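You operate a simulated robot arm through the tools that you are given. There is no shell and no other tool.

The job below is to be done with a simulated robot arm. You get a single attempt, and the scene is never put back.

JOB
Set loom 1 to the job card, clear the counter and start it.
Fine: speed and length as printed; start last of the keys; the card then goes to the OUT pocket.
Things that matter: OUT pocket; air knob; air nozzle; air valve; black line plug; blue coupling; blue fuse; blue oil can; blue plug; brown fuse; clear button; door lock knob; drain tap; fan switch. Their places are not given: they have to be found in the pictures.

The check looks at the end state, three seconds after you hand in, the way a careful person would. Anything else that was tipped, shoved, dropped, spilled or broken makes it a failure.

ROBOT AND FRAMES
A 7-joint arm with a two-finger parallel gripper, fixed in place. Base frame: the origin is on the floor under the middle of its stand, x ahead of it, y to its left, z up; the work surface is at about z = 0.86. Units: m, rad, N and s.
With the tool pointing down near the work surface it reaches from about 0.22 to 0.74 m from the base axis. Its first joint turns from -2.897 to 2.897 rad. Payload 1.57 kg.
The TCP is the grasp point between the finger pads, 0.03 m short of the fingertips. In the tool frame z runs along the fingers and y along their closing line. The gripper opens to 0.11 m. The fingers are 0.024 m wide and 0.012 m thick; the gripper's body (0.048 by 0.112 m) begins 0.078 m behind the TCP.
Orientation is told as [roll, pitch, yaw] about the base's x, y, z axes, in that order, counted from this pose: with the fingers straight down and closing along the base's y, the tool's x points along the base's -x, its y along +y and its z along -z.

CONTROLS
- The arm moves only by the tool servo_tool. Its argument "targets" is a list of rows, each an object (a shift or turn left out is 0, a gripper value left out holds the last) with "travel": the shift along the base's x, y, z in m, a list of three; "delta_rot": the turn, a rotation vector about the base's x, y, z in rad, a list of three; "gripper": the gripper command, from -1 (shut) to 1 (fully open), values between in proportion. In form: [{"travel": [tx, ty, tz], "delta_rot": [ax, ay, az], "gripper": gripper}, ...]. A call has 1 to 20 rows; each row shifts and turns the commanded pose from where the row before left it. Rows are played at 5 a second. More than 0.05 m and 0.15 rad between two rows, or a gripper value outside its range, and nothing of the call is played. Where a pose cannot be reached the arm comes as near as it can. A force on the tool above 40 N (or 10 N above the force at the start of the call, whichever is more), or a blocked arm, ends the call early, and 0.2 s more pass. Each finger travels about 0.045 m/s and halts on what it meets, pressing with about 35 N; the grip force reading is that of the motor and also rises with nothing between the fingers. The clock runs only during rows and for 0.2 s after the last one: add rows that do not move to give the fingers time. The reply holds the time, the measured pose of the TCP, the force on the tool along the base axes, the opening and the grip force, in the units named above and with some noise, with the torque about the TCP (base axes, N m) and any sound that the robot's microphone picked up, and new pictures: "pictures" is both (left out), scene, wrist or none.
- Cameras (640 x 400 px; columns grow to the right, rows downward): "scene" is fixed at [0.4003, -0.65, 1.7752]; the picture's right is [0.92, -0.38, 0.00], its down [-0.29, -0.70, -0.65] and it looks along [0.25, 0.60, -0.76] (base axes); focal length 214 px, centre (320, 200). "wrist" rides on the gripper at [0.07, 0.016, -0.141] in the tool frame; the picture's right is [-0.23, 0.97, 0.00], its down [-0.86, -0.20, -0.48] and it looks along [-0.47, -0.11, 0.88] (tool axes); focal length 222 px, centre (320, 200).
- slide_trunk(by): slides the trunk up (or, below 0, down) by that many m; the arm rides with it, the base frame stays. It gives what a move gives, with no picture.
- probe_pixels(camera, pixels): for up to 12 pixels [column, row] of the newest picture of that camera ("zoom" is the newest enlarged one), the place [x, y, z] in the base frame of the surface seen there, good to about 0.003 m. It takes no simulated time.
- zoom(camera, box): a new picture of the part [left, top, right, bottom] of that camera's present view, enlarged. It takes no simulated time.
- hand_in(): hands the job in; it is judged then, once.

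Open the gripper and draw the arm clear of the work before you hand the job in, unless the task says otherwise.

The tools are called after "Request:" as name(argument=value, ...) on one line, values as JSON. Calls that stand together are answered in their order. servo_tool: Moves the arm, as the interface text tells. Its arguments: {"type":"object","properties":{"targets":{"type":"array","items":{"type":"object","properties":{"travel":{"type":"array","items":{"type":"number"}},"delta_rot":{"type":"array","items":{"type":"number"}},"gripper":{"type":"number"}}}},"pictures":{"type":"string","enum":["both","scene","wrist","none"]}},"required":["targets"]} The other tools are called the same way: slide_trunk (by) moves the trunk up or down; probe_pixels (camera, pixels) gives the place of the surface under pixels of a picture; zoom (camera, box) takes an enlarged picture of a part of a camera's view; hand_in () hands the job in.

At the start:

```text
time: 0.0
tool_pos: [0.4374, -0.007, 1.3957]
tcp_rot: [-0.002, -0.007, 0.0]
ft_force: [46.7, 3.1, -75.8]
torque: [-0.79, 1.81, -0.37]
gripper_width: 0.1099
gripper_force: 0.1
trunk travel left (down, up): [-0.551, 0.039]
```

scene: 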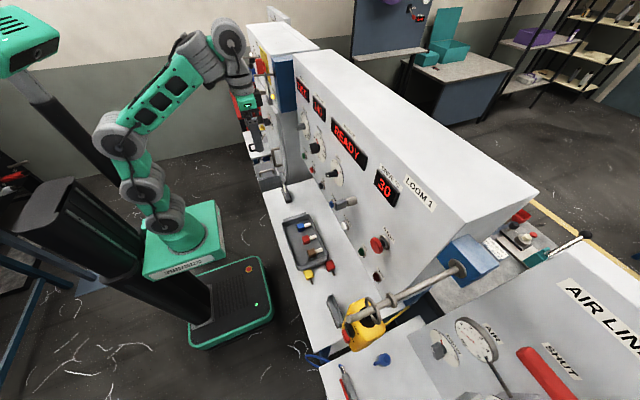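
wrist: 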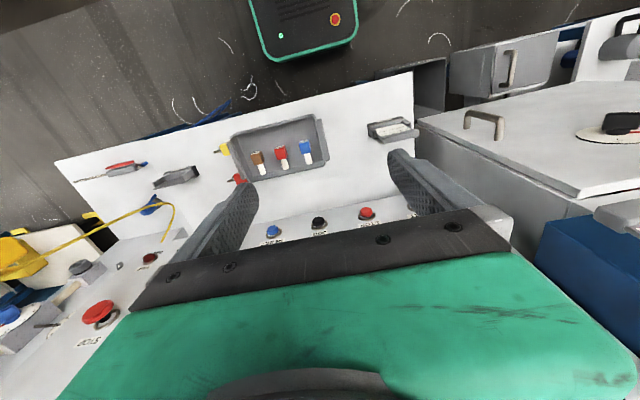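

The scene picture shows the LOOM 1 panel from about (300,50) to (460,280) with several keys and displays. I zoom in on parts of both views to read labels.

Request:
zoom(camera="scene", box=[280, 60, 440, 160])

Request:
zoom(camera="scene", box=[270, 160, 430, 260])

Request:
zoom(camera="scene", box=[220, 40, 380, 140])

Request:
zoom(camera="wrist", box=[60, 80, 420, 305])

```text
4.00 times, centred on (360, 110) of scene
```

zoom: 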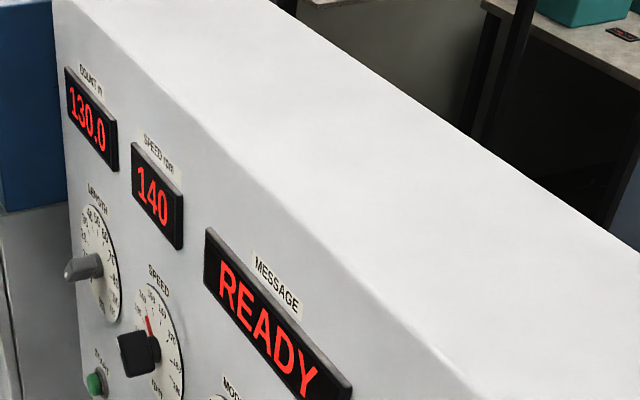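

```text
4.00 times, centred on (350, 210) of scene
```

zoom: 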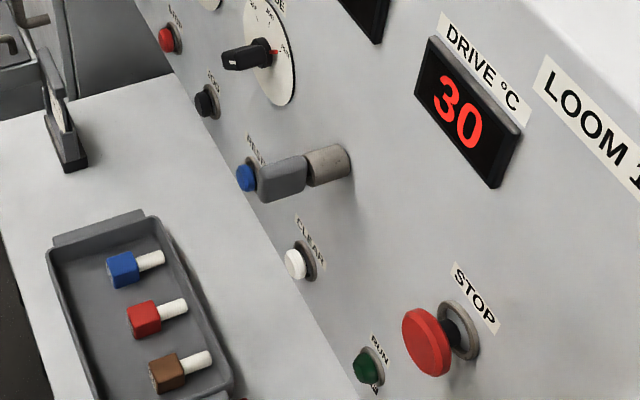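

```text
4.00 times, centred on (300, 90) of scene
```

zoom: 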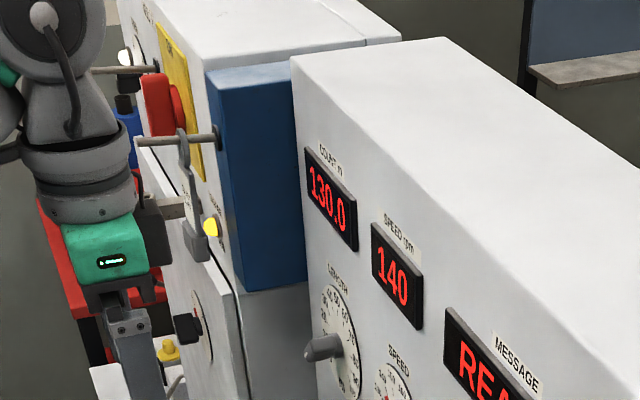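

```text
1.78 times, centred on (240, 192) of wrist
```

zoom: 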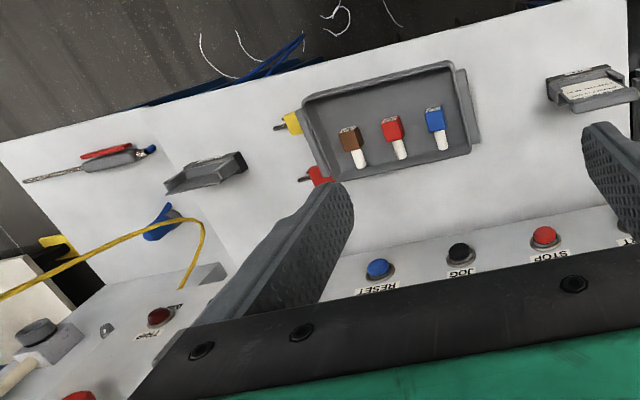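

The wrist view shows a card in a pocket near (390,128) and an empty pocket near (177,175). I zoom in to read the card and the knobs.

Request:
zoom(camera="wrist", box=[350, 105, 430, 155])

Request:
zoom(camera="scene", box=[260, 165, 340, 215])

Request:
zoom(camera="scene", box=[290, 100, 370, 150])

Request:
zoom(camera="scene", box=[300, 140, 380, 190])

Request:
zoom(camera="scene", box=[280, 210, 440, 310])

Request:
zoom(camera="scene", box=[280, 280, 440, 380])

```text
8.00 times, centred on (390, 130) of wrist
```

zoom: 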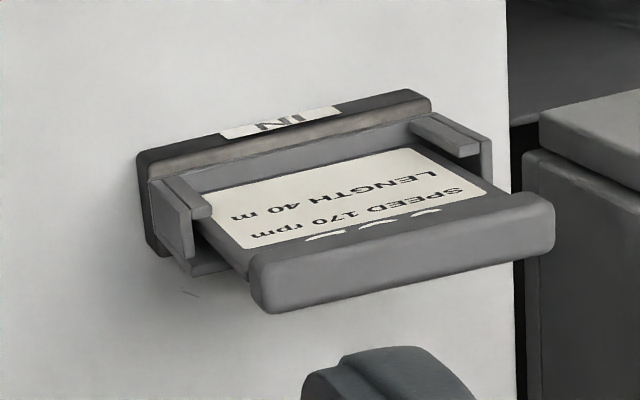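

```text
8.00 times, centred on (300, 190) of scene
```

zoom: 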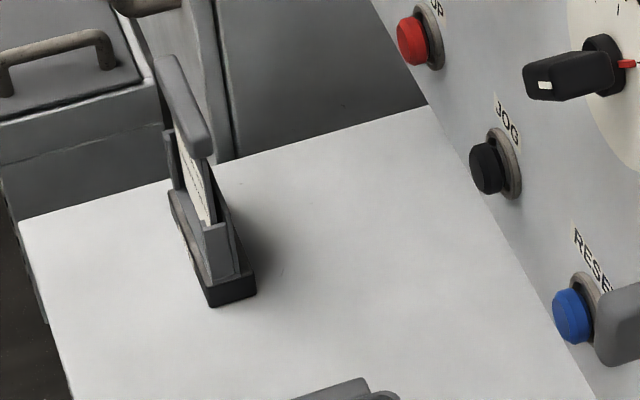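

```text
8.00 times, centred on (330, 125) of scene
```

zoom: 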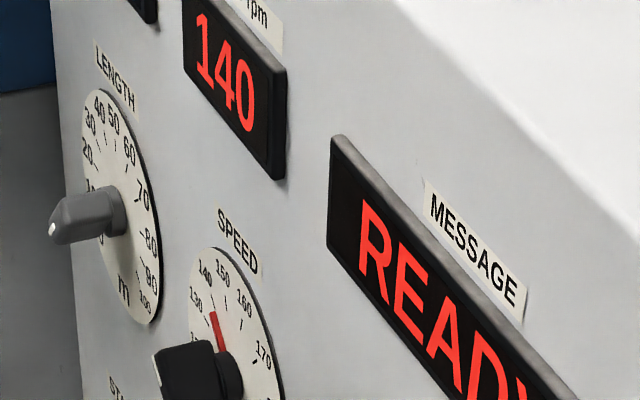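

```text
8.00 times, centred on (340, 165) of scene
```

zoom: 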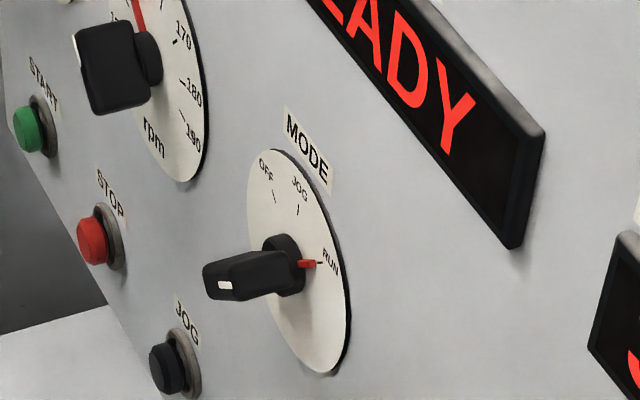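

```text
4.00 times, centred on (360, 260) of scene
```

zoom: 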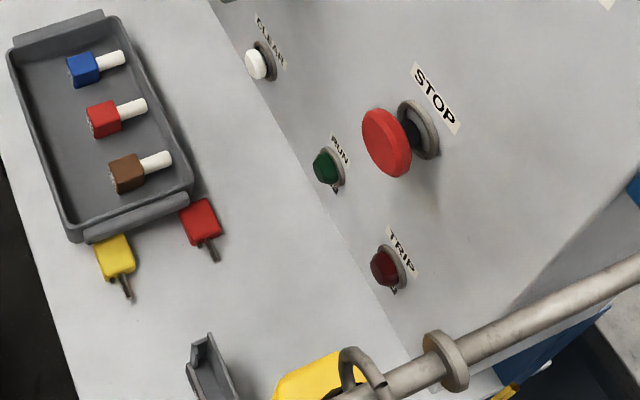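

```text
4.00 times, centred on (360, 330) of scene
```

zoom: 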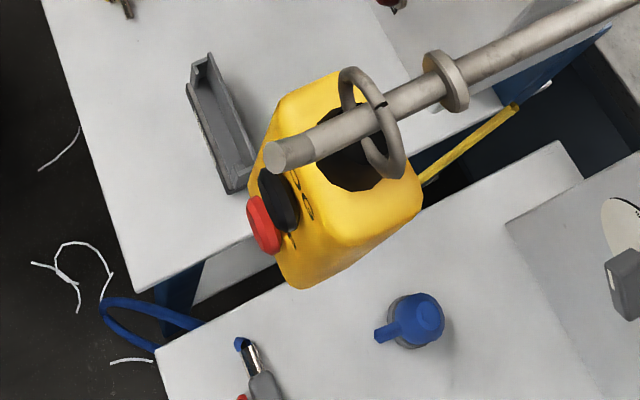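

The card reads SPEED 170 rpm and LENGTH 40 m, while the loom shows 140 rpm and count 130.0. Now I measure the places of the knobs, buttons and pockets.

Request:
probe_pixels(camera="scene", pixels=[[301, 127], [304, 125], [314, 148], [319, 150], [325, 174], [333, 170], [303, 156], [312, 170], [321, 186], [332, 204], [344, 226], [377, 243]])

Request:
probe_pixels(camera="scene", pixels=[[282, 177], [286, 180], [287, 189], [290, 197], [331, 298], [336, 310], [340, 325], [300, 200], [330, 240], [310, 250], [400, 150], [420, 230]])

Request:
probe_pixels(camera="wrist", pixels=[[368, 124], [415, 120], [372, 138], [418, 130], [395, 128], [390, 136], [155, 186], [195, 170], [175, 182], [274, 232], [319, 223], [366, 214]])

```text
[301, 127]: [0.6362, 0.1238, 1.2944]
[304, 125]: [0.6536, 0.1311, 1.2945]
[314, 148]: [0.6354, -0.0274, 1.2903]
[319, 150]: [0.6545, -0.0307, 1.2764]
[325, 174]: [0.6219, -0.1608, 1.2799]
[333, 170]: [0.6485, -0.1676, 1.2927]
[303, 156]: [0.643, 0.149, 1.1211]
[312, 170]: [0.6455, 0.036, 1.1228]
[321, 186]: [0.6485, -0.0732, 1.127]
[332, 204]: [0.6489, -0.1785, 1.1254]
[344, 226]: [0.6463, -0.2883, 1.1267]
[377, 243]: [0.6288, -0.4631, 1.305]
```

```text
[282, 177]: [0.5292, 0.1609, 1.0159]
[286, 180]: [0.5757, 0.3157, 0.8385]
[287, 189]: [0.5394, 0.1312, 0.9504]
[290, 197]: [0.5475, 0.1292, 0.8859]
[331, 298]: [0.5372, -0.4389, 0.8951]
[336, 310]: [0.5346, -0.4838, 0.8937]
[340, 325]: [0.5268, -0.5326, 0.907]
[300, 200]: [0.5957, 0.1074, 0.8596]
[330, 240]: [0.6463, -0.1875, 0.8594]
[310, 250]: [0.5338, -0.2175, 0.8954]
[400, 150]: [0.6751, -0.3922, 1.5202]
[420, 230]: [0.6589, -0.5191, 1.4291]
```

```text
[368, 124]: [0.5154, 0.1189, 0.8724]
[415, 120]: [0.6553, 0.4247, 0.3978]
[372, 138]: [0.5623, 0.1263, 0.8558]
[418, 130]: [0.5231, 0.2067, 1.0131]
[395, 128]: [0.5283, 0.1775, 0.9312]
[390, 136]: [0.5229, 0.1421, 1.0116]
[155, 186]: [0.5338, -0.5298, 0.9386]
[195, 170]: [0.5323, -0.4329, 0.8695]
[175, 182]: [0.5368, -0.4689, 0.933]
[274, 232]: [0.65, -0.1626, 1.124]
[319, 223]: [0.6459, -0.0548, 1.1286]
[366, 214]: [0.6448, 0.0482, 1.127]
```

The panel face stands near x=0.66, with knobs at z≈1.29 and the key row at z≈1.125; the card top is at z≈1.015 around (0.53,0.16). The first force reading was large, so I do a still row to check it, and probe more of the surroundings.

Request:
servo_tool(targets=[{"travel": [0, 0, 0]}], pictures="both")

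Request:
probe_pixels(camera="scene", pixels=[[346, 319], [365, 307], [400, 295], [460, 268], [365, 320], [355, 333], [346, 330], [375, 345], [384, 360], [340, 205], [350, 202], [287, 195]])

Request:
zoom(camera="scene", box=[400, 180, 640, 330])

Request:
zoom(camera="scene", box=[220, 20, 316, 80])

```text
time: 0.4
tool_pos: [0.438, -0.0077, 1.3964]
tcp_rot: [-0.002, -0.008, 0.0]
ft_force: [25.3, 1.2, -36.4]
torque: [-0.3, 1.21, -0.15]
gripper_width: 0.1102
gripper_force: 0.1
trunk travel left (down, up): [-0.551, 0.039]
```

scene: 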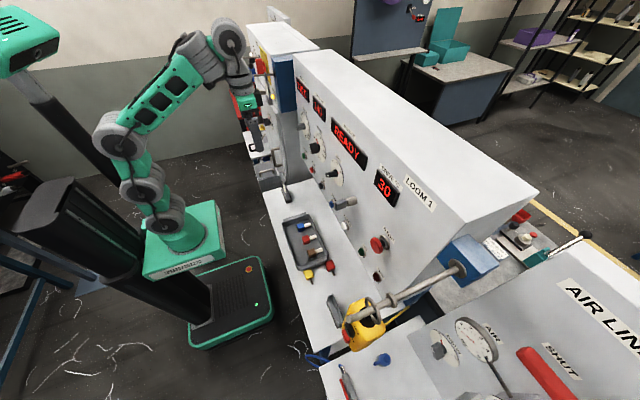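
wrist: 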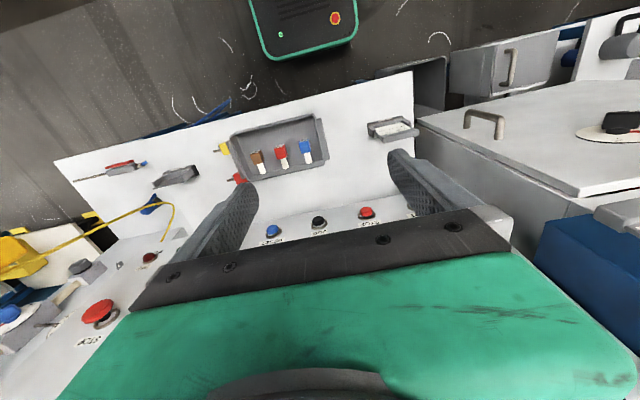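

```text
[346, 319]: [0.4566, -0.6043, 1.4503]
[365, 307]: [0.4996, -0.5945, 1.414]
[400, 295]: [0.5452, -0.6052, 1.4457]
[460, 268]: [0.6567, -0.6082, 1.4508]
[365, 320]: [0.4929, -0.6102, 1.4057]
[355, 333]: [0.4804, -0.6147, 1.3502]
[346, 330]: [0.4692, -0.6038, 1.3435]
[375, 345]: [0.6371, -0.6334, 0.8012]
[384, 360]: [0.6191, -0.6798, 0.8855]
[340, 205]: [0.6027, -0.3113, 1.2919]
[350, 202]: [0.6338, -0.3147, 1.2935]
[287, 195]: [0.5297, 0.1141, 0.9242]
```

```text
2.67 times, centred on (520, 255) of scene
```

zoom: 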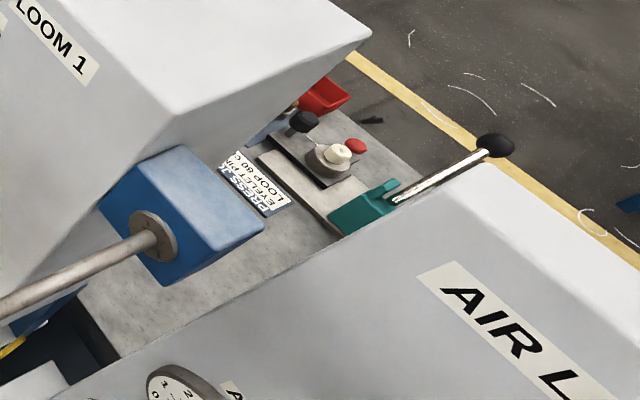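

```text
6.67 times, centred on (268, 50) of scene
```

zoom: 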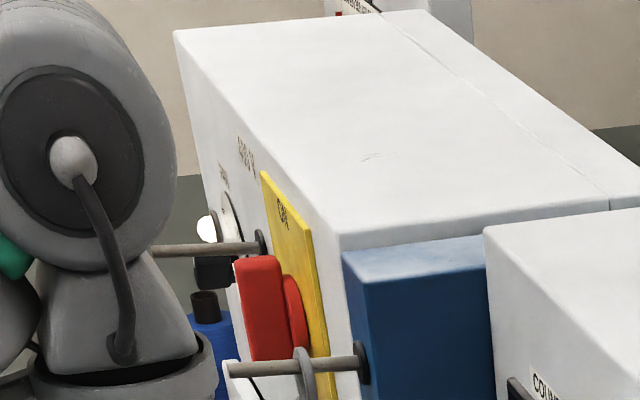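

The still row shows the force settling. I probe the arm's base, the left peg and the left neighbour to know clearances before turning the tool toward the panel.

Request:
probe_pixels(camera="scene", pixels=[[185, 225], [160, 185], [150, 210], [254, 75], [262, 90], [275, 75], [300, 60], [330, 60], [316, 92], [420, 190], [380, 190], [296, 100]])

Request:
zoom(camera="scene", box=[80, 20, 288, 150])

```text
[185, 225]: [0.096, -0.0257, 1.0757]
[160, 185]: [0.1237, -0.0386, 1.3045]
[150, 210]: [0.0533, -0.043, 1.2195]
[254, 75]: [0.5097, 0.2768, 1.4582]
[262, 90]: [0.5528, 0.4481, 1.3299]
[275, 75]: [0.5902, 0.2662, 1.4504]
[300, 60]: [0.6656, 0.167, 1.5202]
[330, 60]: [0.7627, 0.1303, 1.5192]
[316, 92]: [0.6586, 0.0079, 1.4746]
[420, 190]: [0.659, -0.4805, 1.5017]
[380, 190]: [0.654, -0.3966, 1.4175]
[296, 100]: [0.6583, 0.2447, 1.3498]
```

```text
3.08 times, centred on (184, 85) of scene
```

zoom: 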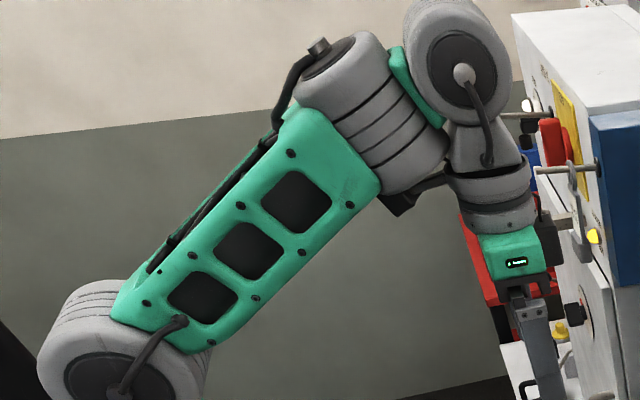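

Panel face is at x≈0.66 and nothing is in front of it between y=0.2 and -0.55 at this height. I turn the tool about base y by -90° so that it points at the panel, ending with the TCP at about (0.52, -0.007, 1.36).

Request:
servo_tool(targets=[{"travel": [0.006, 0, -0.003], "delta_rot": [0, -0.13, 0]}, {"travel": [0.006, 0, -0.003], "delta_rot": [0, -0.13, 0]}, {"travel": [0.006, 0, -0.003], "delta_rot": [0, -0.13, 0]}, {"travel": [0.006, 0, -0.003], "delta_rot": [0, -0.13, 0]}, {"travel": [0.006, 0, -0.003], "delta_rot": [0, -0.13, 0]}, {"travel": [0.006, 0, -0.003], "delta_rot": [0, -0.13, 0]}, {"travel": [0.006, 0, -0.003], "delta_rot": [0, -0.13, 0]}, {"travel": [0.006, 0, -0.003], "delta_rot": [0, -0.13, 0]}, {"travel": [0.006, 0, -0.003], "delta_rot": [0, -0.13, 0]}, {"travel": [0.006, 0, -0.003], "delta_rot": [0, -0.13, 0]}, {"travel": [0.006, 0, -0.003], "delta_rot": [0, -0.13, 0]}, {"travel": [0.006, 0, -0.003], "delta_rot": [0, -0.13, 0]}, {"travel": [0, 0, 0]}])

```text
time: 1.9
tool_pos: [0.5151, 0.013, 1.2986]
tcp_rot: [-0.045, -0.589, 0.07]
ft_force: [-1.1, -1.0, -0.8]
torque: [0.01, -0.06, 0.04]
gripper_width: 0.1102
gripper_force: 0.1
out of reach, approached as far as the arm can: row 4, 7
trunk travel left (down, up): [-0.551, 0.039]
stopped in row 7: the arm was blocked; the commanded pose is now the measured one
```

scene: 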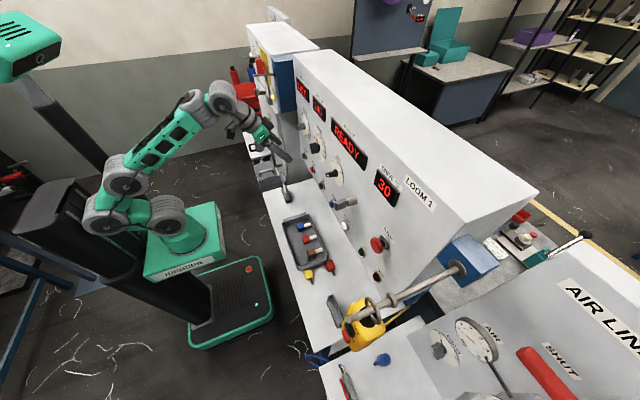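
wrist: 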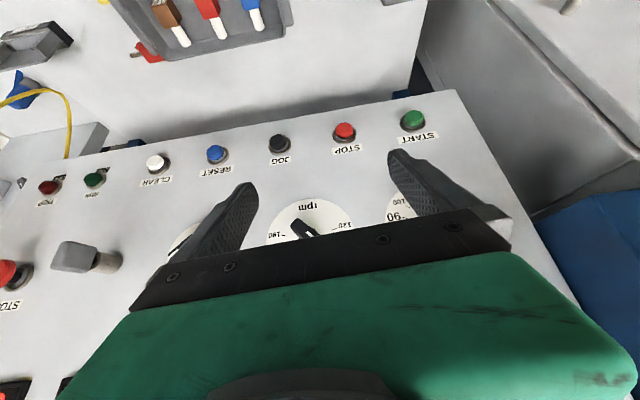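

The arm blocked at pitch -0.589 because it is too folded with the shoulder this high, so it needs a lower trunk for a forward-pointing tool. The space under the gripper is clear down to the card top (z≈1.015), so I lower the trunk by 0.15 m.

Request:
slide_trunk(by=-0.15)

```text
time: 3.7
tool_pos: [0.5248, 0.0148, 1.1317]
tcp_rot: [-0.047, -0.533, 0.074]
ft_force: [1.0, 0.6, 0.4]
torque: [-0.01, 0.02, 0.04]
gripper_width: 0.1098
gripper_force: 0.0
trunk travel left (down, up): [-0.401, 0.189]
```

TCP is at (0.525,0.015,1.132), forces nil. I straighten roll and yaw, rise to z≈1.30 and pitch the tool to the horizontal in small steps.

Request:
servo_tool(targets=[{"travel": [0, -0.015, 0.02], "delta_rot": [0.04, 0, -0.05]}, {"travel": [0, 0, 0.02], "delta_rot": [0, -0.104, 0]}, {"travel": [0, 0, 0.02], "delta_rot": [0, -0.104, 0]}, {"travel": [0, 0, 0.02], "delta_rot": [0, -0.104, 0]}, {"travel": [0, 0, 0.02], "delta_rot": [0, -0.104, 0]}, {"travel": [0, 0, 0.02], "delta_rot": [0, -0.104, 0]}, {"travel": [0, 0, 0.02], "delta_rot": [0, -0.104, 0]}, {"travel": [0, 0, 0.01], "delta_rot": [0, -0.104, 0]}, {"travel": [0, 0, 0.01], "delta_rot": [0, -0.104, 0]}, {"travel": [0, 0, 0.01], "delta_rot": [0, -0.104, 0]}, {"travel": [0, 0, 0], "delta_rot": [0, -0.102, 0]}, {"travel": [0, 0, 0]}])

```text
time: 4.7
tool_pos: [0.5529, -0.0007, 1.1469]
tcp_rot: [0.005, -0.703, -0.001]
ft_force: [0.6, -0.4, 0.3]
torque: [0.01, 0.03, 0.04]
gripper_width: 0.1099
gripper_force: 0.0
trunk travel left (down, up): [-0.401, 0.189]
stopped in row 5: the arm was blocked; the commanded pose is now the measured one
```

scene: 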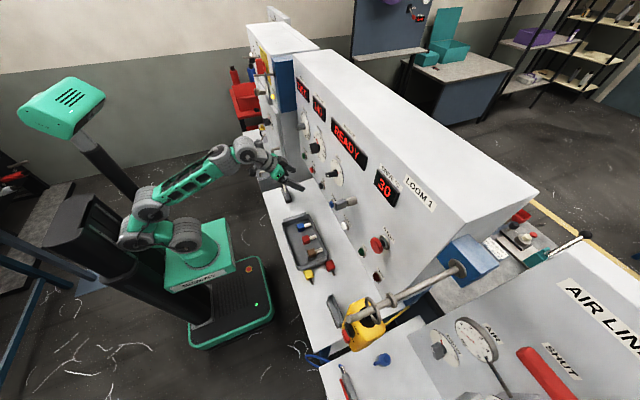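
wrist: 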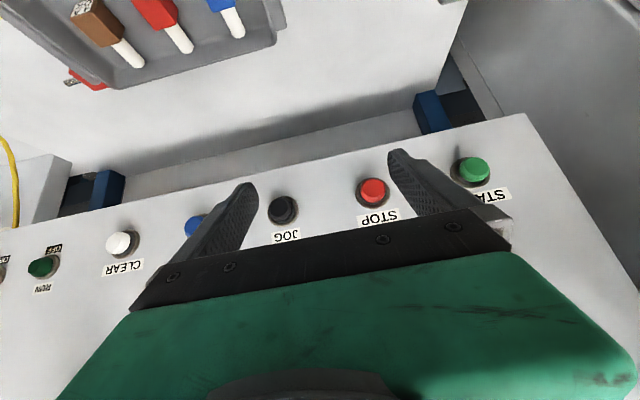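

Blocked again at pitch -0.70. I look closer at the arm's present posture to see which joint is at its end, measuring the joints' places.

Request:
zoom(camera="scene", box=[100, 110, 324, 250])

Request:
probe_pixels(camera="scene", pixels=[[187, 235], [148, 205], [135, 232], [245, 150], [218, 152], [270, 163], [190, 180], [200, 265], [170, 225], [160, 215]])

```text
2.86 times, centred on (212, 180) of scene
```

zoom: 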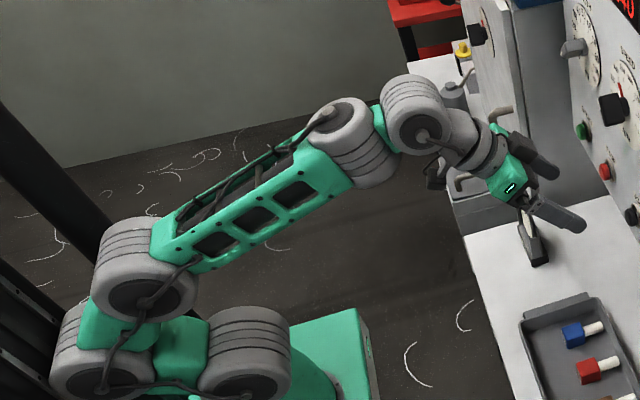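

```text
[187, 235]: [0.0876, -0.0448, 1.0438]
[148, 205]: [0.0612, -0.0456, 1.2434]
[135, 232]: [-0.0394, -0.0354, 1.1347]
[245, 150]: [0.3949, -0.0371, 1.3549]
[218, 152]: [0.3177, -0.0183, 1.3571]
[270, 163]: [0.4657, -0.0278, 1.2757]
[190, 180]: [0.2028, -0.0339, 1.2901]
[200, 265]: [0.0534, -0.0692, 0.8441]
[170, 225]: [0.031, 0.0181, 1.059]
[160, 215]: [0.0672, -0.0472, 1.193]
```

I take a closer look at the arm's lower part and probe a row of points to work out its links and whether the elbow touches the mast.

Request:
zoom(camera="scene", box=[30, 150, 270, 300])

Request:
probe_pixels(camera="scene", pixels=[[130, 240], [120, 235], [125, 228], [145, 235], [160, 235], [172, 240], [185, 245], [195, 235], [140, 210], [155, 212], [150, 195], [110, 225]])

Request:
probe_pixels(camera="scene", pixels=[[170, 195], [200, 175], [225, 155], [237, 145], [250, 160], [262, 152], [100, 230], [80, 220], [90, 200], [220, 250], [175, 280], [215, 275]])

```text
2.67 times, centred on (150, 225) of scene
```

zoom: 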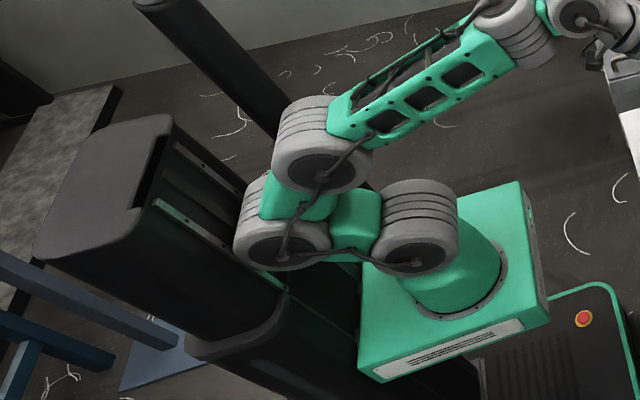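

```text
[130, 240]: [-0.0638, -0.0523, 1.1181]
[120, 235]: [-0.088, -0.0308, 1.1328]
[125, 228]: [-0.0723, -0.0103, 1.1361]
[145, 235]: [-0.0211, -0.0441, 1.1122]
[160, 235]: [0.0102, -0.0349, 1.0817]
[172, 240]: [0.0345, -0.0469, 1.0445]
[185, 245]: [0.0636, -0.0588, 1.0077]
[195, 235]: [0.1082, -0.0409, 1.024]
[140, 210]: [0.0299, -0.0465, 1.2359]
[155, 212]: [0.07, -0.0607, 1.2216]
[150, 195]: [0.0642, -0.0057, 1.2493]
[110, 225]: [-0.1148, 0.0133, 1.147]
```

```text
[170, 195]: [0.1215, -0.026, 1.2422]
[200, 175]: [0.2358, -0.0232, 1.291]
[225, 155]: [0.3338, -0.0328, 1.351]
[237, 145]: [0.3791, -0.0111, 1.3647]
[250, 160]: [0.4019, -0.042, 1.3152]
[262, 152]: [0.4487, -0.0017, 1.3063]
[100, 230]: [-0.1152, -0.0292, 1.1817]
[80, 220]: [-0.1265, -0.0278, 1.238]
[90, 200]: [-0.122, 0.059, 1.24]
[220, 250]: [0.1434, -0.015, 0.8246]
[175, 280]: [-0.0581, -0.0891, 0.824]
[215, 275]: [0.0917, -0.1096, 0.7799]
```

The elbow blob (-0.05, z 1.12) sits right against the mast (x≈-0.115), so the wrist has to be higher above the shoulder to come back. I raise the arm first, then lower the trunk further.

Request:
servo_tool(targets=[{"travel": [-0.004, 0, 0.03]}, {"travel": [-0.004, 0, 0.03]}, {"travel": [-0.004, 0, 0.03]}, {"travel": [-0.004, 0, 0.03]}, {"travel": [-0.004, 0, 0.03]}, {"travel": [-0.004, 0, 0.03]}, {"travel": [0, 0, 0]}])

```text
time: 6.3
tool_pos: [0.5255, 0.0012, 1.3344]
tcp_rot: [0.005, -0.71, -0.001]
ft_force: [0.3, 0.6, -0.4]
torque: [-0.03, 0.0, 0.02]
gripper_width: 0.1099
gripper_force: 0.0
trunk travel left (down, up): [-0.401, 0.189]
```

scene: 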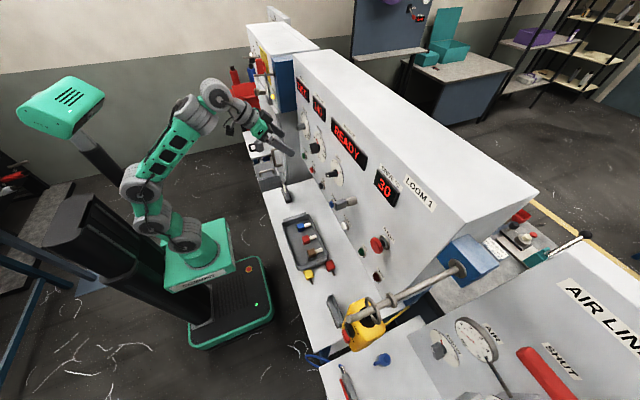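
wrist: 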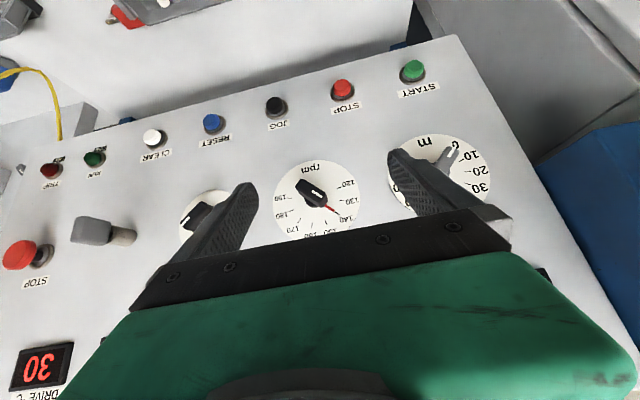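

The arm is free again at z=1.334 and the wrist now shows the dials. I lower the trunk 0.18 m so the wrist sits well above the shoulder for the horizontal pose.

Request:
slide_trunk(by=-0.18)

```text
time: 8.3
tool_pos: [0.5255, 0.0019, 1.1538]
tcp_rot: [0.006, -0.711, -0.001]
ft_force: [0.0, 0.7, -0.2]
torque: [0.01, 0.05, 0.03]
gripper_width: 0.1103
gripper_force: 0.2
trunk travel left (down, up): [-0.221, 0.369]
```

TCP is (0.526,0.002,1.154). I now raise 0.18 m while pitching the remaining 0.86 rad, drifting to x≈0.55.

Request:
servo_tool(targets=[{"travel": [0.003, 0, 0.035], "delta_rot": [0, -0.05, 0]}, {"travel": [0.003, 0, 0.03], "delta_rot": [0, -0.09, 0]}, {"travel": [0.003, 0, 0.025], "delta_rot": [0, -0.09, 0]}, {"travel": [0.003, 0, 0.02], "delta_rot": [0, -0.09, 0]}, {"travel": [0.003, 0, 0.02], "delta_rot": [0, -0.09, 0]}, {"travel": [0.003, 0, 0.015], "delta_rot": [0, -0.09, 0]}, {"travel": [0.003, 0, 0.015], "delta_rot": [0, -0.09, 0]}, {"travel": [0.003, 0, 0.01], "delta_rot": [0, -0.09, 0]}, {"travel": [0.003, 0, 0.01], "delta_rot": [0, -0.09, 0]}, {"travel": [0, 0, 0], "delta_rot": [0, -0.09, 0]}, {"travel": [0, 0, 0]}])

```text
time: 10.7
tool_pos: [0.552, 0.0032, 1.3338]
tcp_rot: [2.713, -1.569, -2.706]
ft_force: [-0.6, -0.6, -0.2]
torque: [0.02, 0.0, -0.03]
gripper_width: 0.1098
gripper_force: 0.0
trunk travel left (down, up): [-0.221, 0.369]
```

scene: 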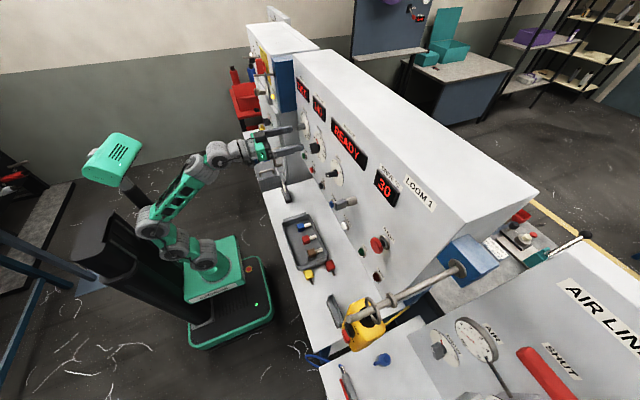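
wrist: 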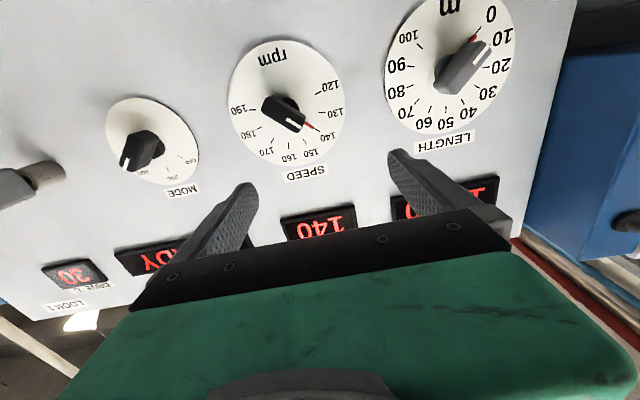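

The tool is horizontal at (0.552,0.003,1.334) and the wrist sees the dials (upside down): MODE (145,140), SPEED (285,110), LENGTH (450,65). I zoom in on the speed and length dials.

Request:
zoom(camera="wrist", box=[215, 35, 359, 190])

Request:
zoom(camera="wrist", box=[374, 0, 534, 160])

Request:
zoom(camera="wrist", box=[95, 85, 215, 205])

Request:
probe_pixels(camera="wrist", pixels=[[284, 113], [275, 104], [296, 124], [293, 106], [250, 75], [320, 75], [462, 68], [440, 88], [480, 48], [450, 30], [410, 95], [495, 20]])

```text
2.58 times, centred on (287, 112) of wrist
```

zoom: 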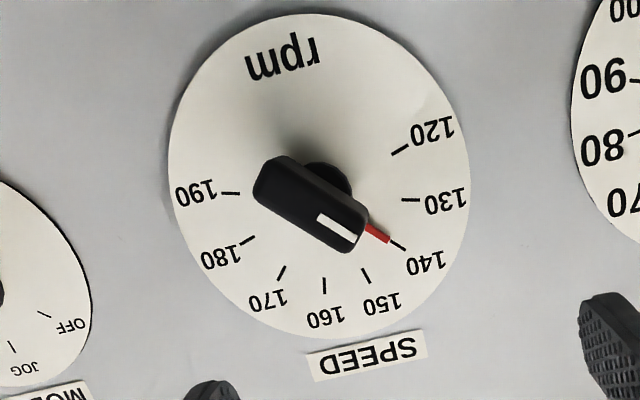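

```text
2.50 times, centred on (454, 80) of wrist
```

zoom: 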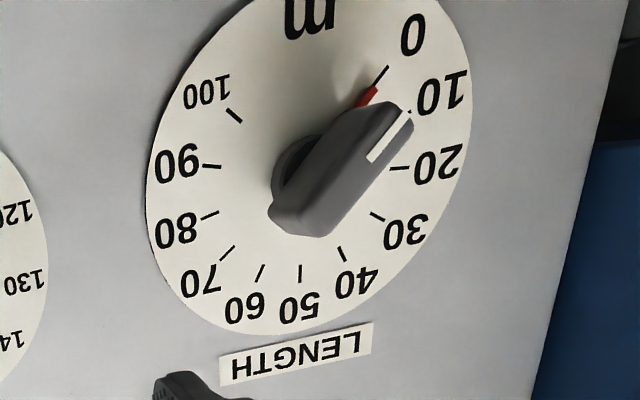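

```text
3.33 times, centred on (155, 145) of wrist
```

zoom: 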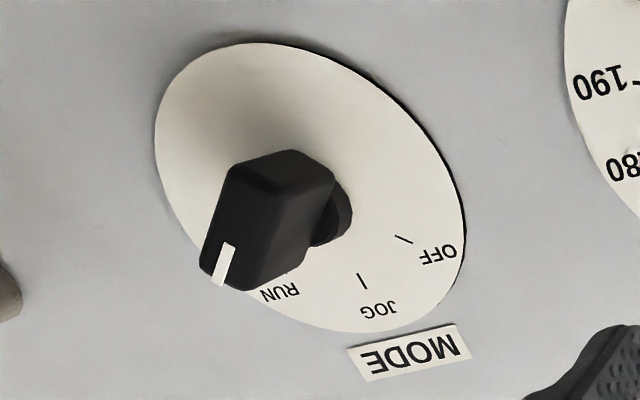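

```text
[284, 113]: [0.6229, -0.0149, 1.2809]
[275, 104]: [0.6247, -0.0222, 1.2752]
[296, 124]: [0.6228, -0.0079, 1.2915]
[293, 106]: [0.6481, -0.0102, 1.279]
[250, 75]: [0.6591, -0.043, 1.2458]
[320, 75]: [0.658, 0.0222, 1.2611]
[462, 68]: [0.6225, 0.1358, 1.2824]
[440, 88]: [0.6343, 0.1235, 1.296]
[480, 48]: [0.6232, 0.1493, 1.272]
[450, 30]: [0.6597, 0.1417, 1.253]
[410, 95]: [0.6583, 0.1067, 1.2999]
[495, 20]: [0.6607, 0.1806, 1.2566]
```

SPEED points at 140 and LENGTH at 0; both scales run clockwise. I probe the tick marks to get each dial's centre and tick angles.

Request:
probe_pixels(camera="wrist", pixels=[[318.0, 92.6], [322.3, 112.0], [317.3, 129.5], [304.9, 141.5], [288.6, 145.4], [271.9, 139.9], [258.7, 127.5], [252.1, 109.3], [309.1, 124.8], [290, 104], [228, 108], [345, 99]])

Request:
probe_pixels(camera="wrist", pixels=[[478, 30], [485.6, 67.2], [476.8, 86.4], [462.8, 101.6], [446, 109.2], [430, 108.8], [416.8, 100.8], [410, 86], [410.8, 66.4], [420, 46], [472.8, 38.8], [444, 66]])

Request:
zoom(camera="wrist", box=[240, 70, 340, 132])

Request:
zoom(camera="wrist", box=[400, 20, 500, 82])

```text
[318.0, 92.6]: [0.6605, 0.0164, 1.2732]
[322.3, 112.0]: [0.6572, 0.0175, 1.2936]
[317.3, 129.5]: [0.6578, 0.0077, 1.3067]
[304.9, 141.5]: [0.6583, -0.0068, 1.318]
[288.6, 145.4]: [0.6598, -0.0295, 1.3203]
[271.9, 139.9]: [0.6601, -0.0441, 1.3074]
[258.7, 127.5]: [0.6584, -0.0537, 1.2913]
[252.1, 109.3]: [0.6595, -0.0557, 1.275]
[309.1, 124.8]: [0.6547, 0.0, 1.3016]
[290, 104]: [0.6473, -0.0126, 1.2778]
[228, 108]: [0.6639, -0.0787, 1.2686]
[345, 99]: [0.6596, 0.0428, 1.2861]
```

```text
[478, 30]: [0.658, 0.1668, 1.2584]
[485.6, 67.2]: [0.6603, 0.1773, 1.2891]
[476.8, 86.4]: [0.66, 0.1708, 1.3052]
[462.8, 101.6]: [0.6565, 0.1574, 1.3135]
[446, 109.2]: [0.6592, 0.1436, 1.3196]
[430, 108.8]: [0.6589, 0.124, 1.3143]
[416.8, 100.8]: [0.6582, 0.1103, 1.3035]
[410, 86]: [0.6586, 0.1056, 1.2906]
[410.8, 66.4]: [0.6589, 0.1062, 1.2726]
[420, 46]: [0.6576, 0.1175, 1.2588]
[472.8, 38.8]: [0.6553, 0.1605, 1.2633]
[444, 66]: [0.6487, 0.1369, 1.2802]
```

```text
6.40 times, centred on (290, 101) of wrist
```

zoom: 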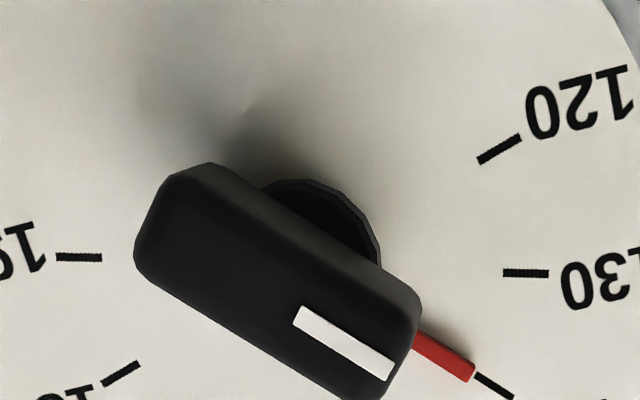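

```text
6.40 times, centred on (450, 51) of wrist
```

zoom: 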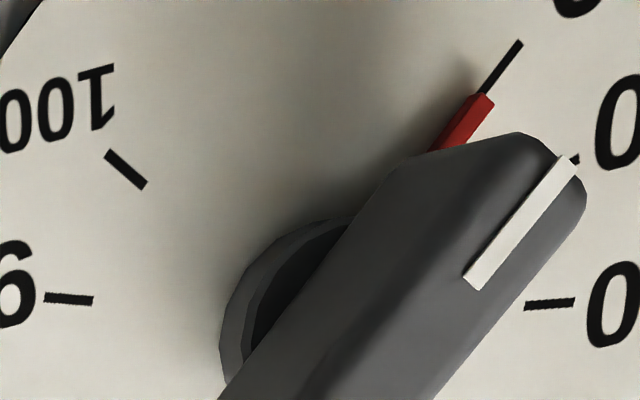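

Tick fits give SPEED centre (y,z)=(-0.0185,1.284) with 30° per 10 rpm (140→170 is +90°), and LENGTH centre (0.141,1.283) with 27° per 10 m (0→40 is +108°); the handle faces lie at x≈0.622. I line up with the SPEED knob first: shift, roll -45° and narrow the gripper, staying at x=0.552.

Request:
servo_tool(targets=[{"travel": [0, -0.004, -0.008], "delta_rot": [-0.131, 0, 0], "gripper": 0.1}, {"travel": [0, -0.004, -0.008], "delta_rot": [-0.131, 0, 0]}, {"travel": [0, -0.004, -0.008], "delta_rot": [-0.131, 0, 0]}, {"travel": [0, -0.004, -0.008], "delta_rot": [-0.131, 0, 0]}, {"travel": [0, -0.003, -0.009], "delta_rot": [-0.131, 0, 0]}, {"travel": [0, -0.0025, -0.009], "delta_rot": [-0.131, 0, 0]}, {"travel": [0, 0, 0]}, {"travel": [0, 0, 0]}])

```text
time: 12.5
tool_pos: [0.5523, -0.0187, 1.2838]
tcp_rot: [-1.568, -0.785, 1.571]
ft_force: [0.2, 0.0, 0.3]
torque: [0.01, 0.03, -0.03]
gripper_width: 0.0604
gripper_force: 0.0
trunk travel left (down, up): [-0.221, 0.369]
```

scene: 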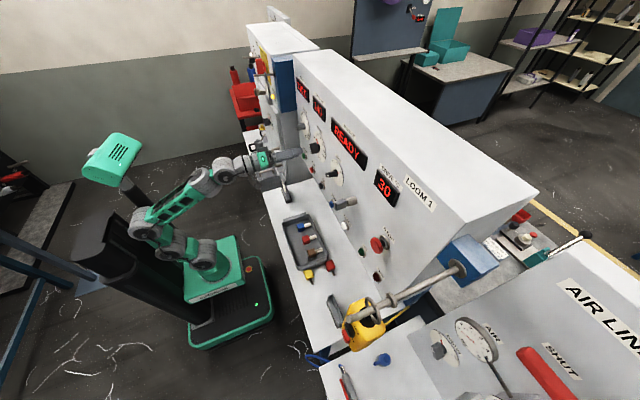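
wrist: 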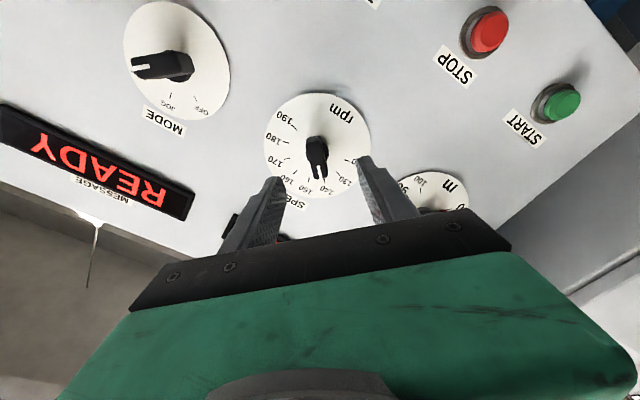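

The SPEED handle at (317,160) now sits upright midway between the fingertips. I advance to x≈0.614 straddling the handle, still open.

Request:
servo_tool(targets=[{"travel": [0.015, 0, 0]}, {"travel": [0.015, 0, 0]}, {"travel": [0.012, 0, 0]}, {"travel": [0.01, 0, 0]}, {"travel": [0.01, 0, 0]}, {"travel": [0, 0, 0]}], pictures="wrist")

Request:
zoom(camera="wrist", box=[220, 60, 420, 185])

```text
time: 13.9
tool_pos: [0.6155, -0.0177, 1.2834]
tcp_rot: [-1.567, -0.784, 1.573]
ft_force: [-0.7, -0.5, 1.5]
torque: [0.04, -0.03, 0.02]
gripper_width: 0.0607
gripper_force: 0.1
trunk travel left (down, up): [-0.221, 0.369]
```

wrist: 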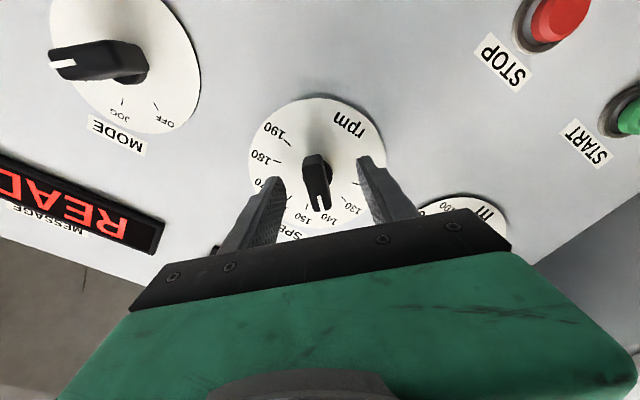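

```text
3.20 times, centred on (320, 122) of wrist
```

zoom: 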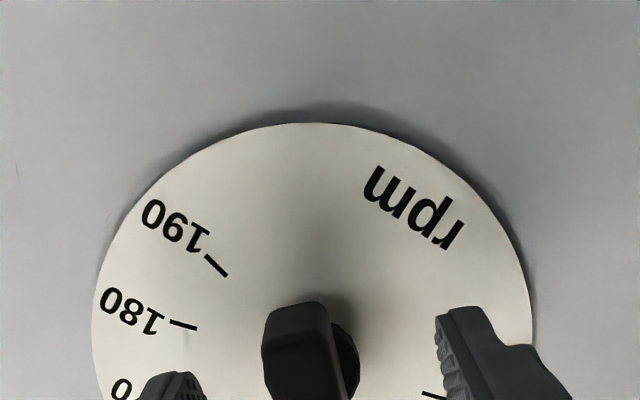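

The fingers straddle the handle with free space on both sides. I close on it and hold.

Request:
servo_tool(targets=[{"travel": [0, 0, 0], "gripper": -1}, {"travel": [0, 0, 0]}, {"travel": [0, 0, 0]}, {"travel": [0, 0, 0]}, {"travel": [0, 0, 0]}], pictures="both")

Request:
zoom(camera="scene", box=[288, 80, 384, 140])

```text
time: 15.1
tool_pos: [0.6159, -0.0201, 1.2848]
tcp_rot: [-1.571, -0.784, 1.573]
ft_force: [6.5, -4.6, 10.9]
torque: [0.02, 0.17, -0.74]
gripper_width: 0.0158
gripper_force: 31.2
trunk travel left (down, up): [-0.221, 0.369]
```

scene: 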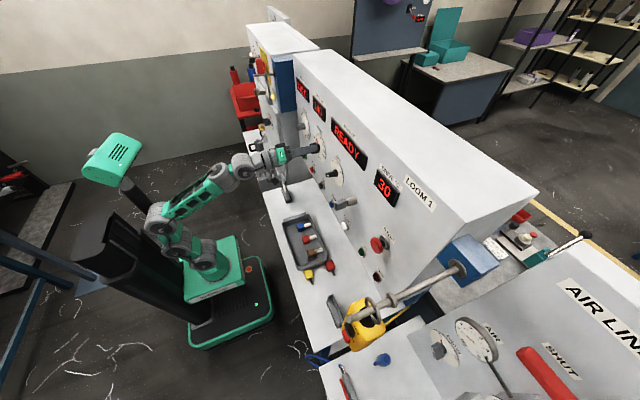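
wrist: 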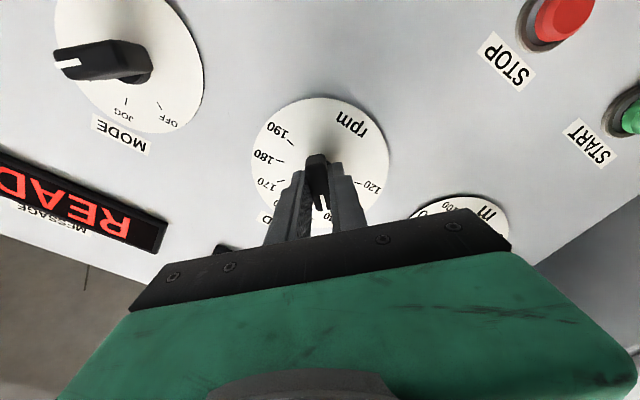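

```text
6.67 times, centred on (336, 110) of scene
```

zoom: 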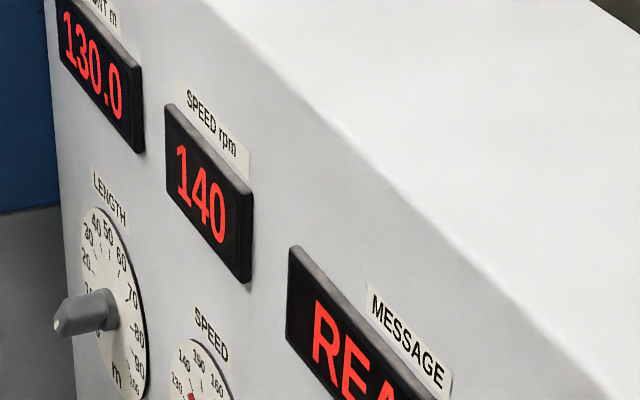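

The handle is held (width 0.0158); the side force shows my centre is about 2 mm off toward +y/-z. I shift the commanded centre a little and turn the knob +0.26 rad as a trial.

Request:
servo_tool(targets=[{"travel": [0, -0.0018, 0.0012]}, {"travel": [0, 0, 0], "delta_rot": [0.087, 0, 0]}, {"travel": [0, 0, 0], "delta_rot": [0.087, 0, 0]}, {"travel": [0, 0, 0], "delta_rot": [0.087, 0, 0]}, {"travel": [0, 0, 0]}], pictures="both")

Request:
zoom(camera="scene", box=[288, 80, 384, 140])

Request:
zoom(camera="wrist", box=[240, 90, 400, 190])

```text
time: 16.3
tool_pos: [0.6151, -0.0201, 1.285]
tcp_rot: [-1.565, -1.047, 1.572]
ft_force: [-3.4, 2.0, -3.0]
torque: [0.02, -0.91, -0.25]
gripper_width: 0.0161
gripper_force: 31.1
trunk travel left (down, up): [-0.221, 0.369]
```

scene: 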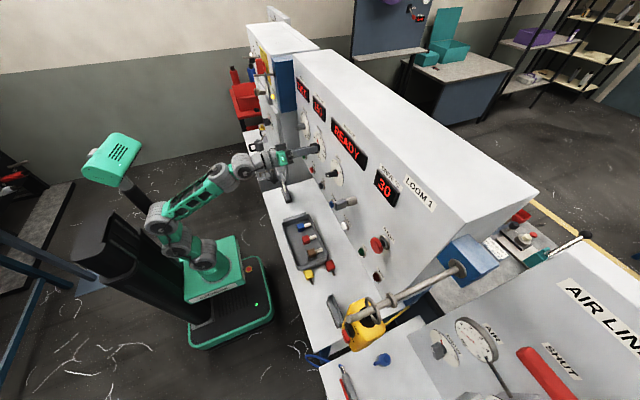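
wrist: 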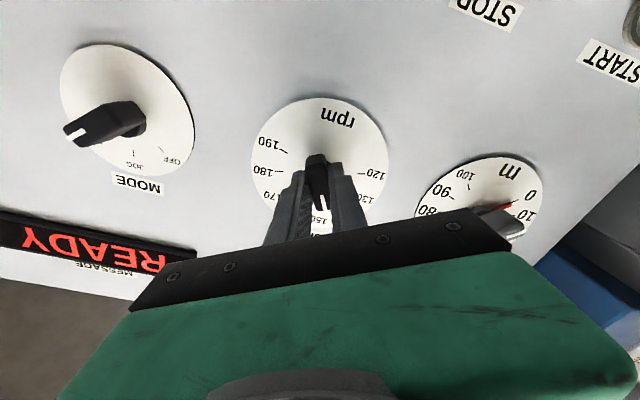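

```text
6.67 times, centred on (336, 110) of scene
```

zoom: 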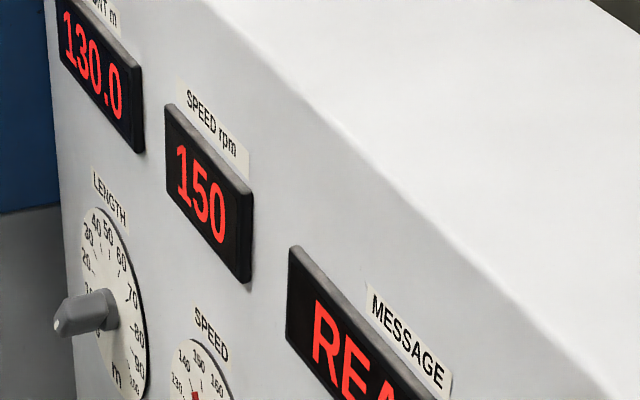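

```text
4.00 times, centred on (320, 140) of wrist
```

zoom: 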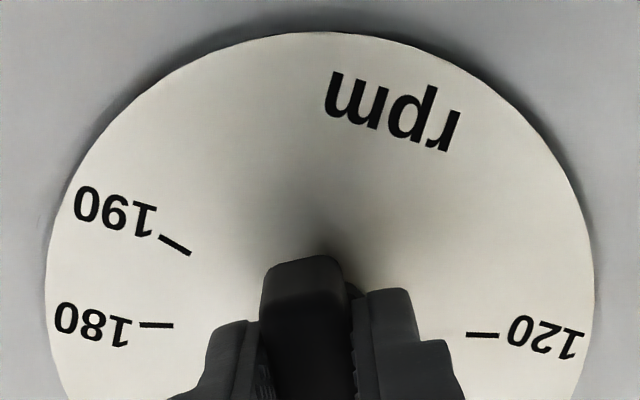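

The display already reads 150, so the knob follows the gripper. I turn on by 1.309 rad to the full 90°.

Request:
servo_tool(targets=[{"delta_rot": [0.109, 0, 0]}, {"delta_rot": [0.109, 0, 0]}, {"delta_rot": [0.109, 0, 0]}, {"delta_rot": [0.109, 0, 0]}, {"delta_rot": [0.109, 0, 0]}, {"delta_rot": [0.109, 0, 0]}, {"delta_rot": [0.109, 0, 0]}, {"delta_rot": [0.109, 0, 0]}, {"delta_rot": [0.109, 0, 0]}, {"delta_rot": [0.109, 0, 0]}, {"delta_rot": [0.109, 0, 0]}, {"delta_rot": [0.11, 0, 0]}, {"travel": [0, 0, 0]}, {"travel": [0, 0, 0]}], pictures="both")

Request:
zoom(camera="scene", box=[288, 80, 384, 140])

Request:
zoom(camera="wrist", box=[240, 90, 400, 190])

```text
time: 19.3
tool_pos: [0.6155, -0.0198, 1.2845]
tcp_rot: [1.572, -0.785, -1.571]
ft_force: [-12.5, 8.7, -18.9]
torque: [0.03, 1.02, 0.28]
gripper_width: 0.0158
gripper_force: 31.3
trunk travel left (down, up): [-0.221, 0.369]
```

scene: 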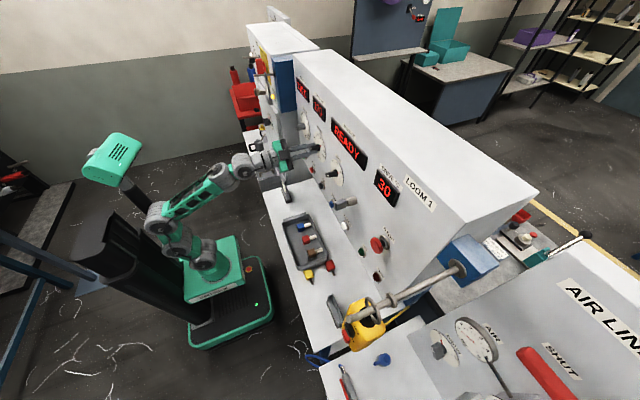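
wrist: 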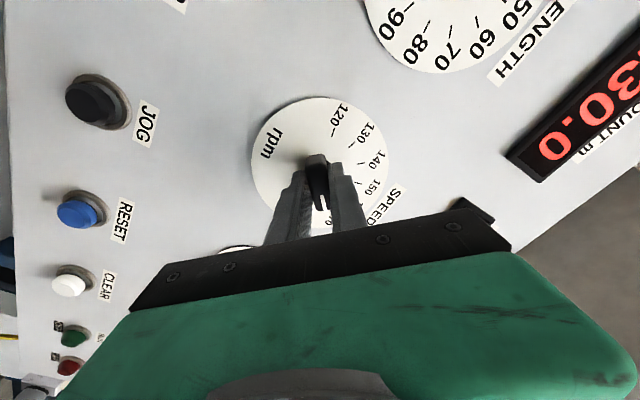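

```text
6.67 times, centred on (336, 110) of scene
```

zoom: 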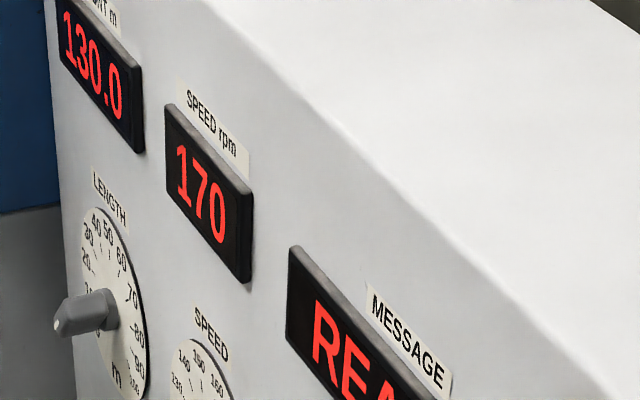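

```text
4.00 times, centred on (320, 140) of wrist
```

zoom: 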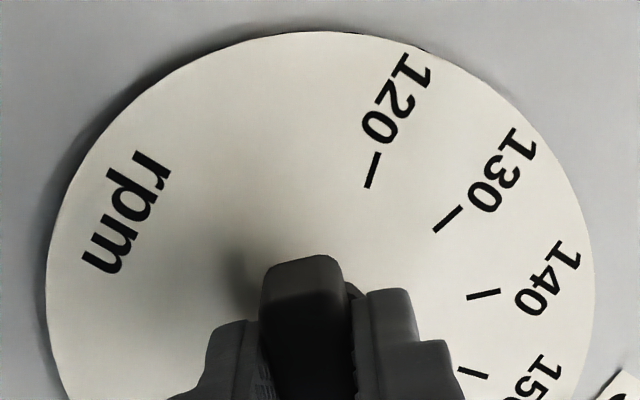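

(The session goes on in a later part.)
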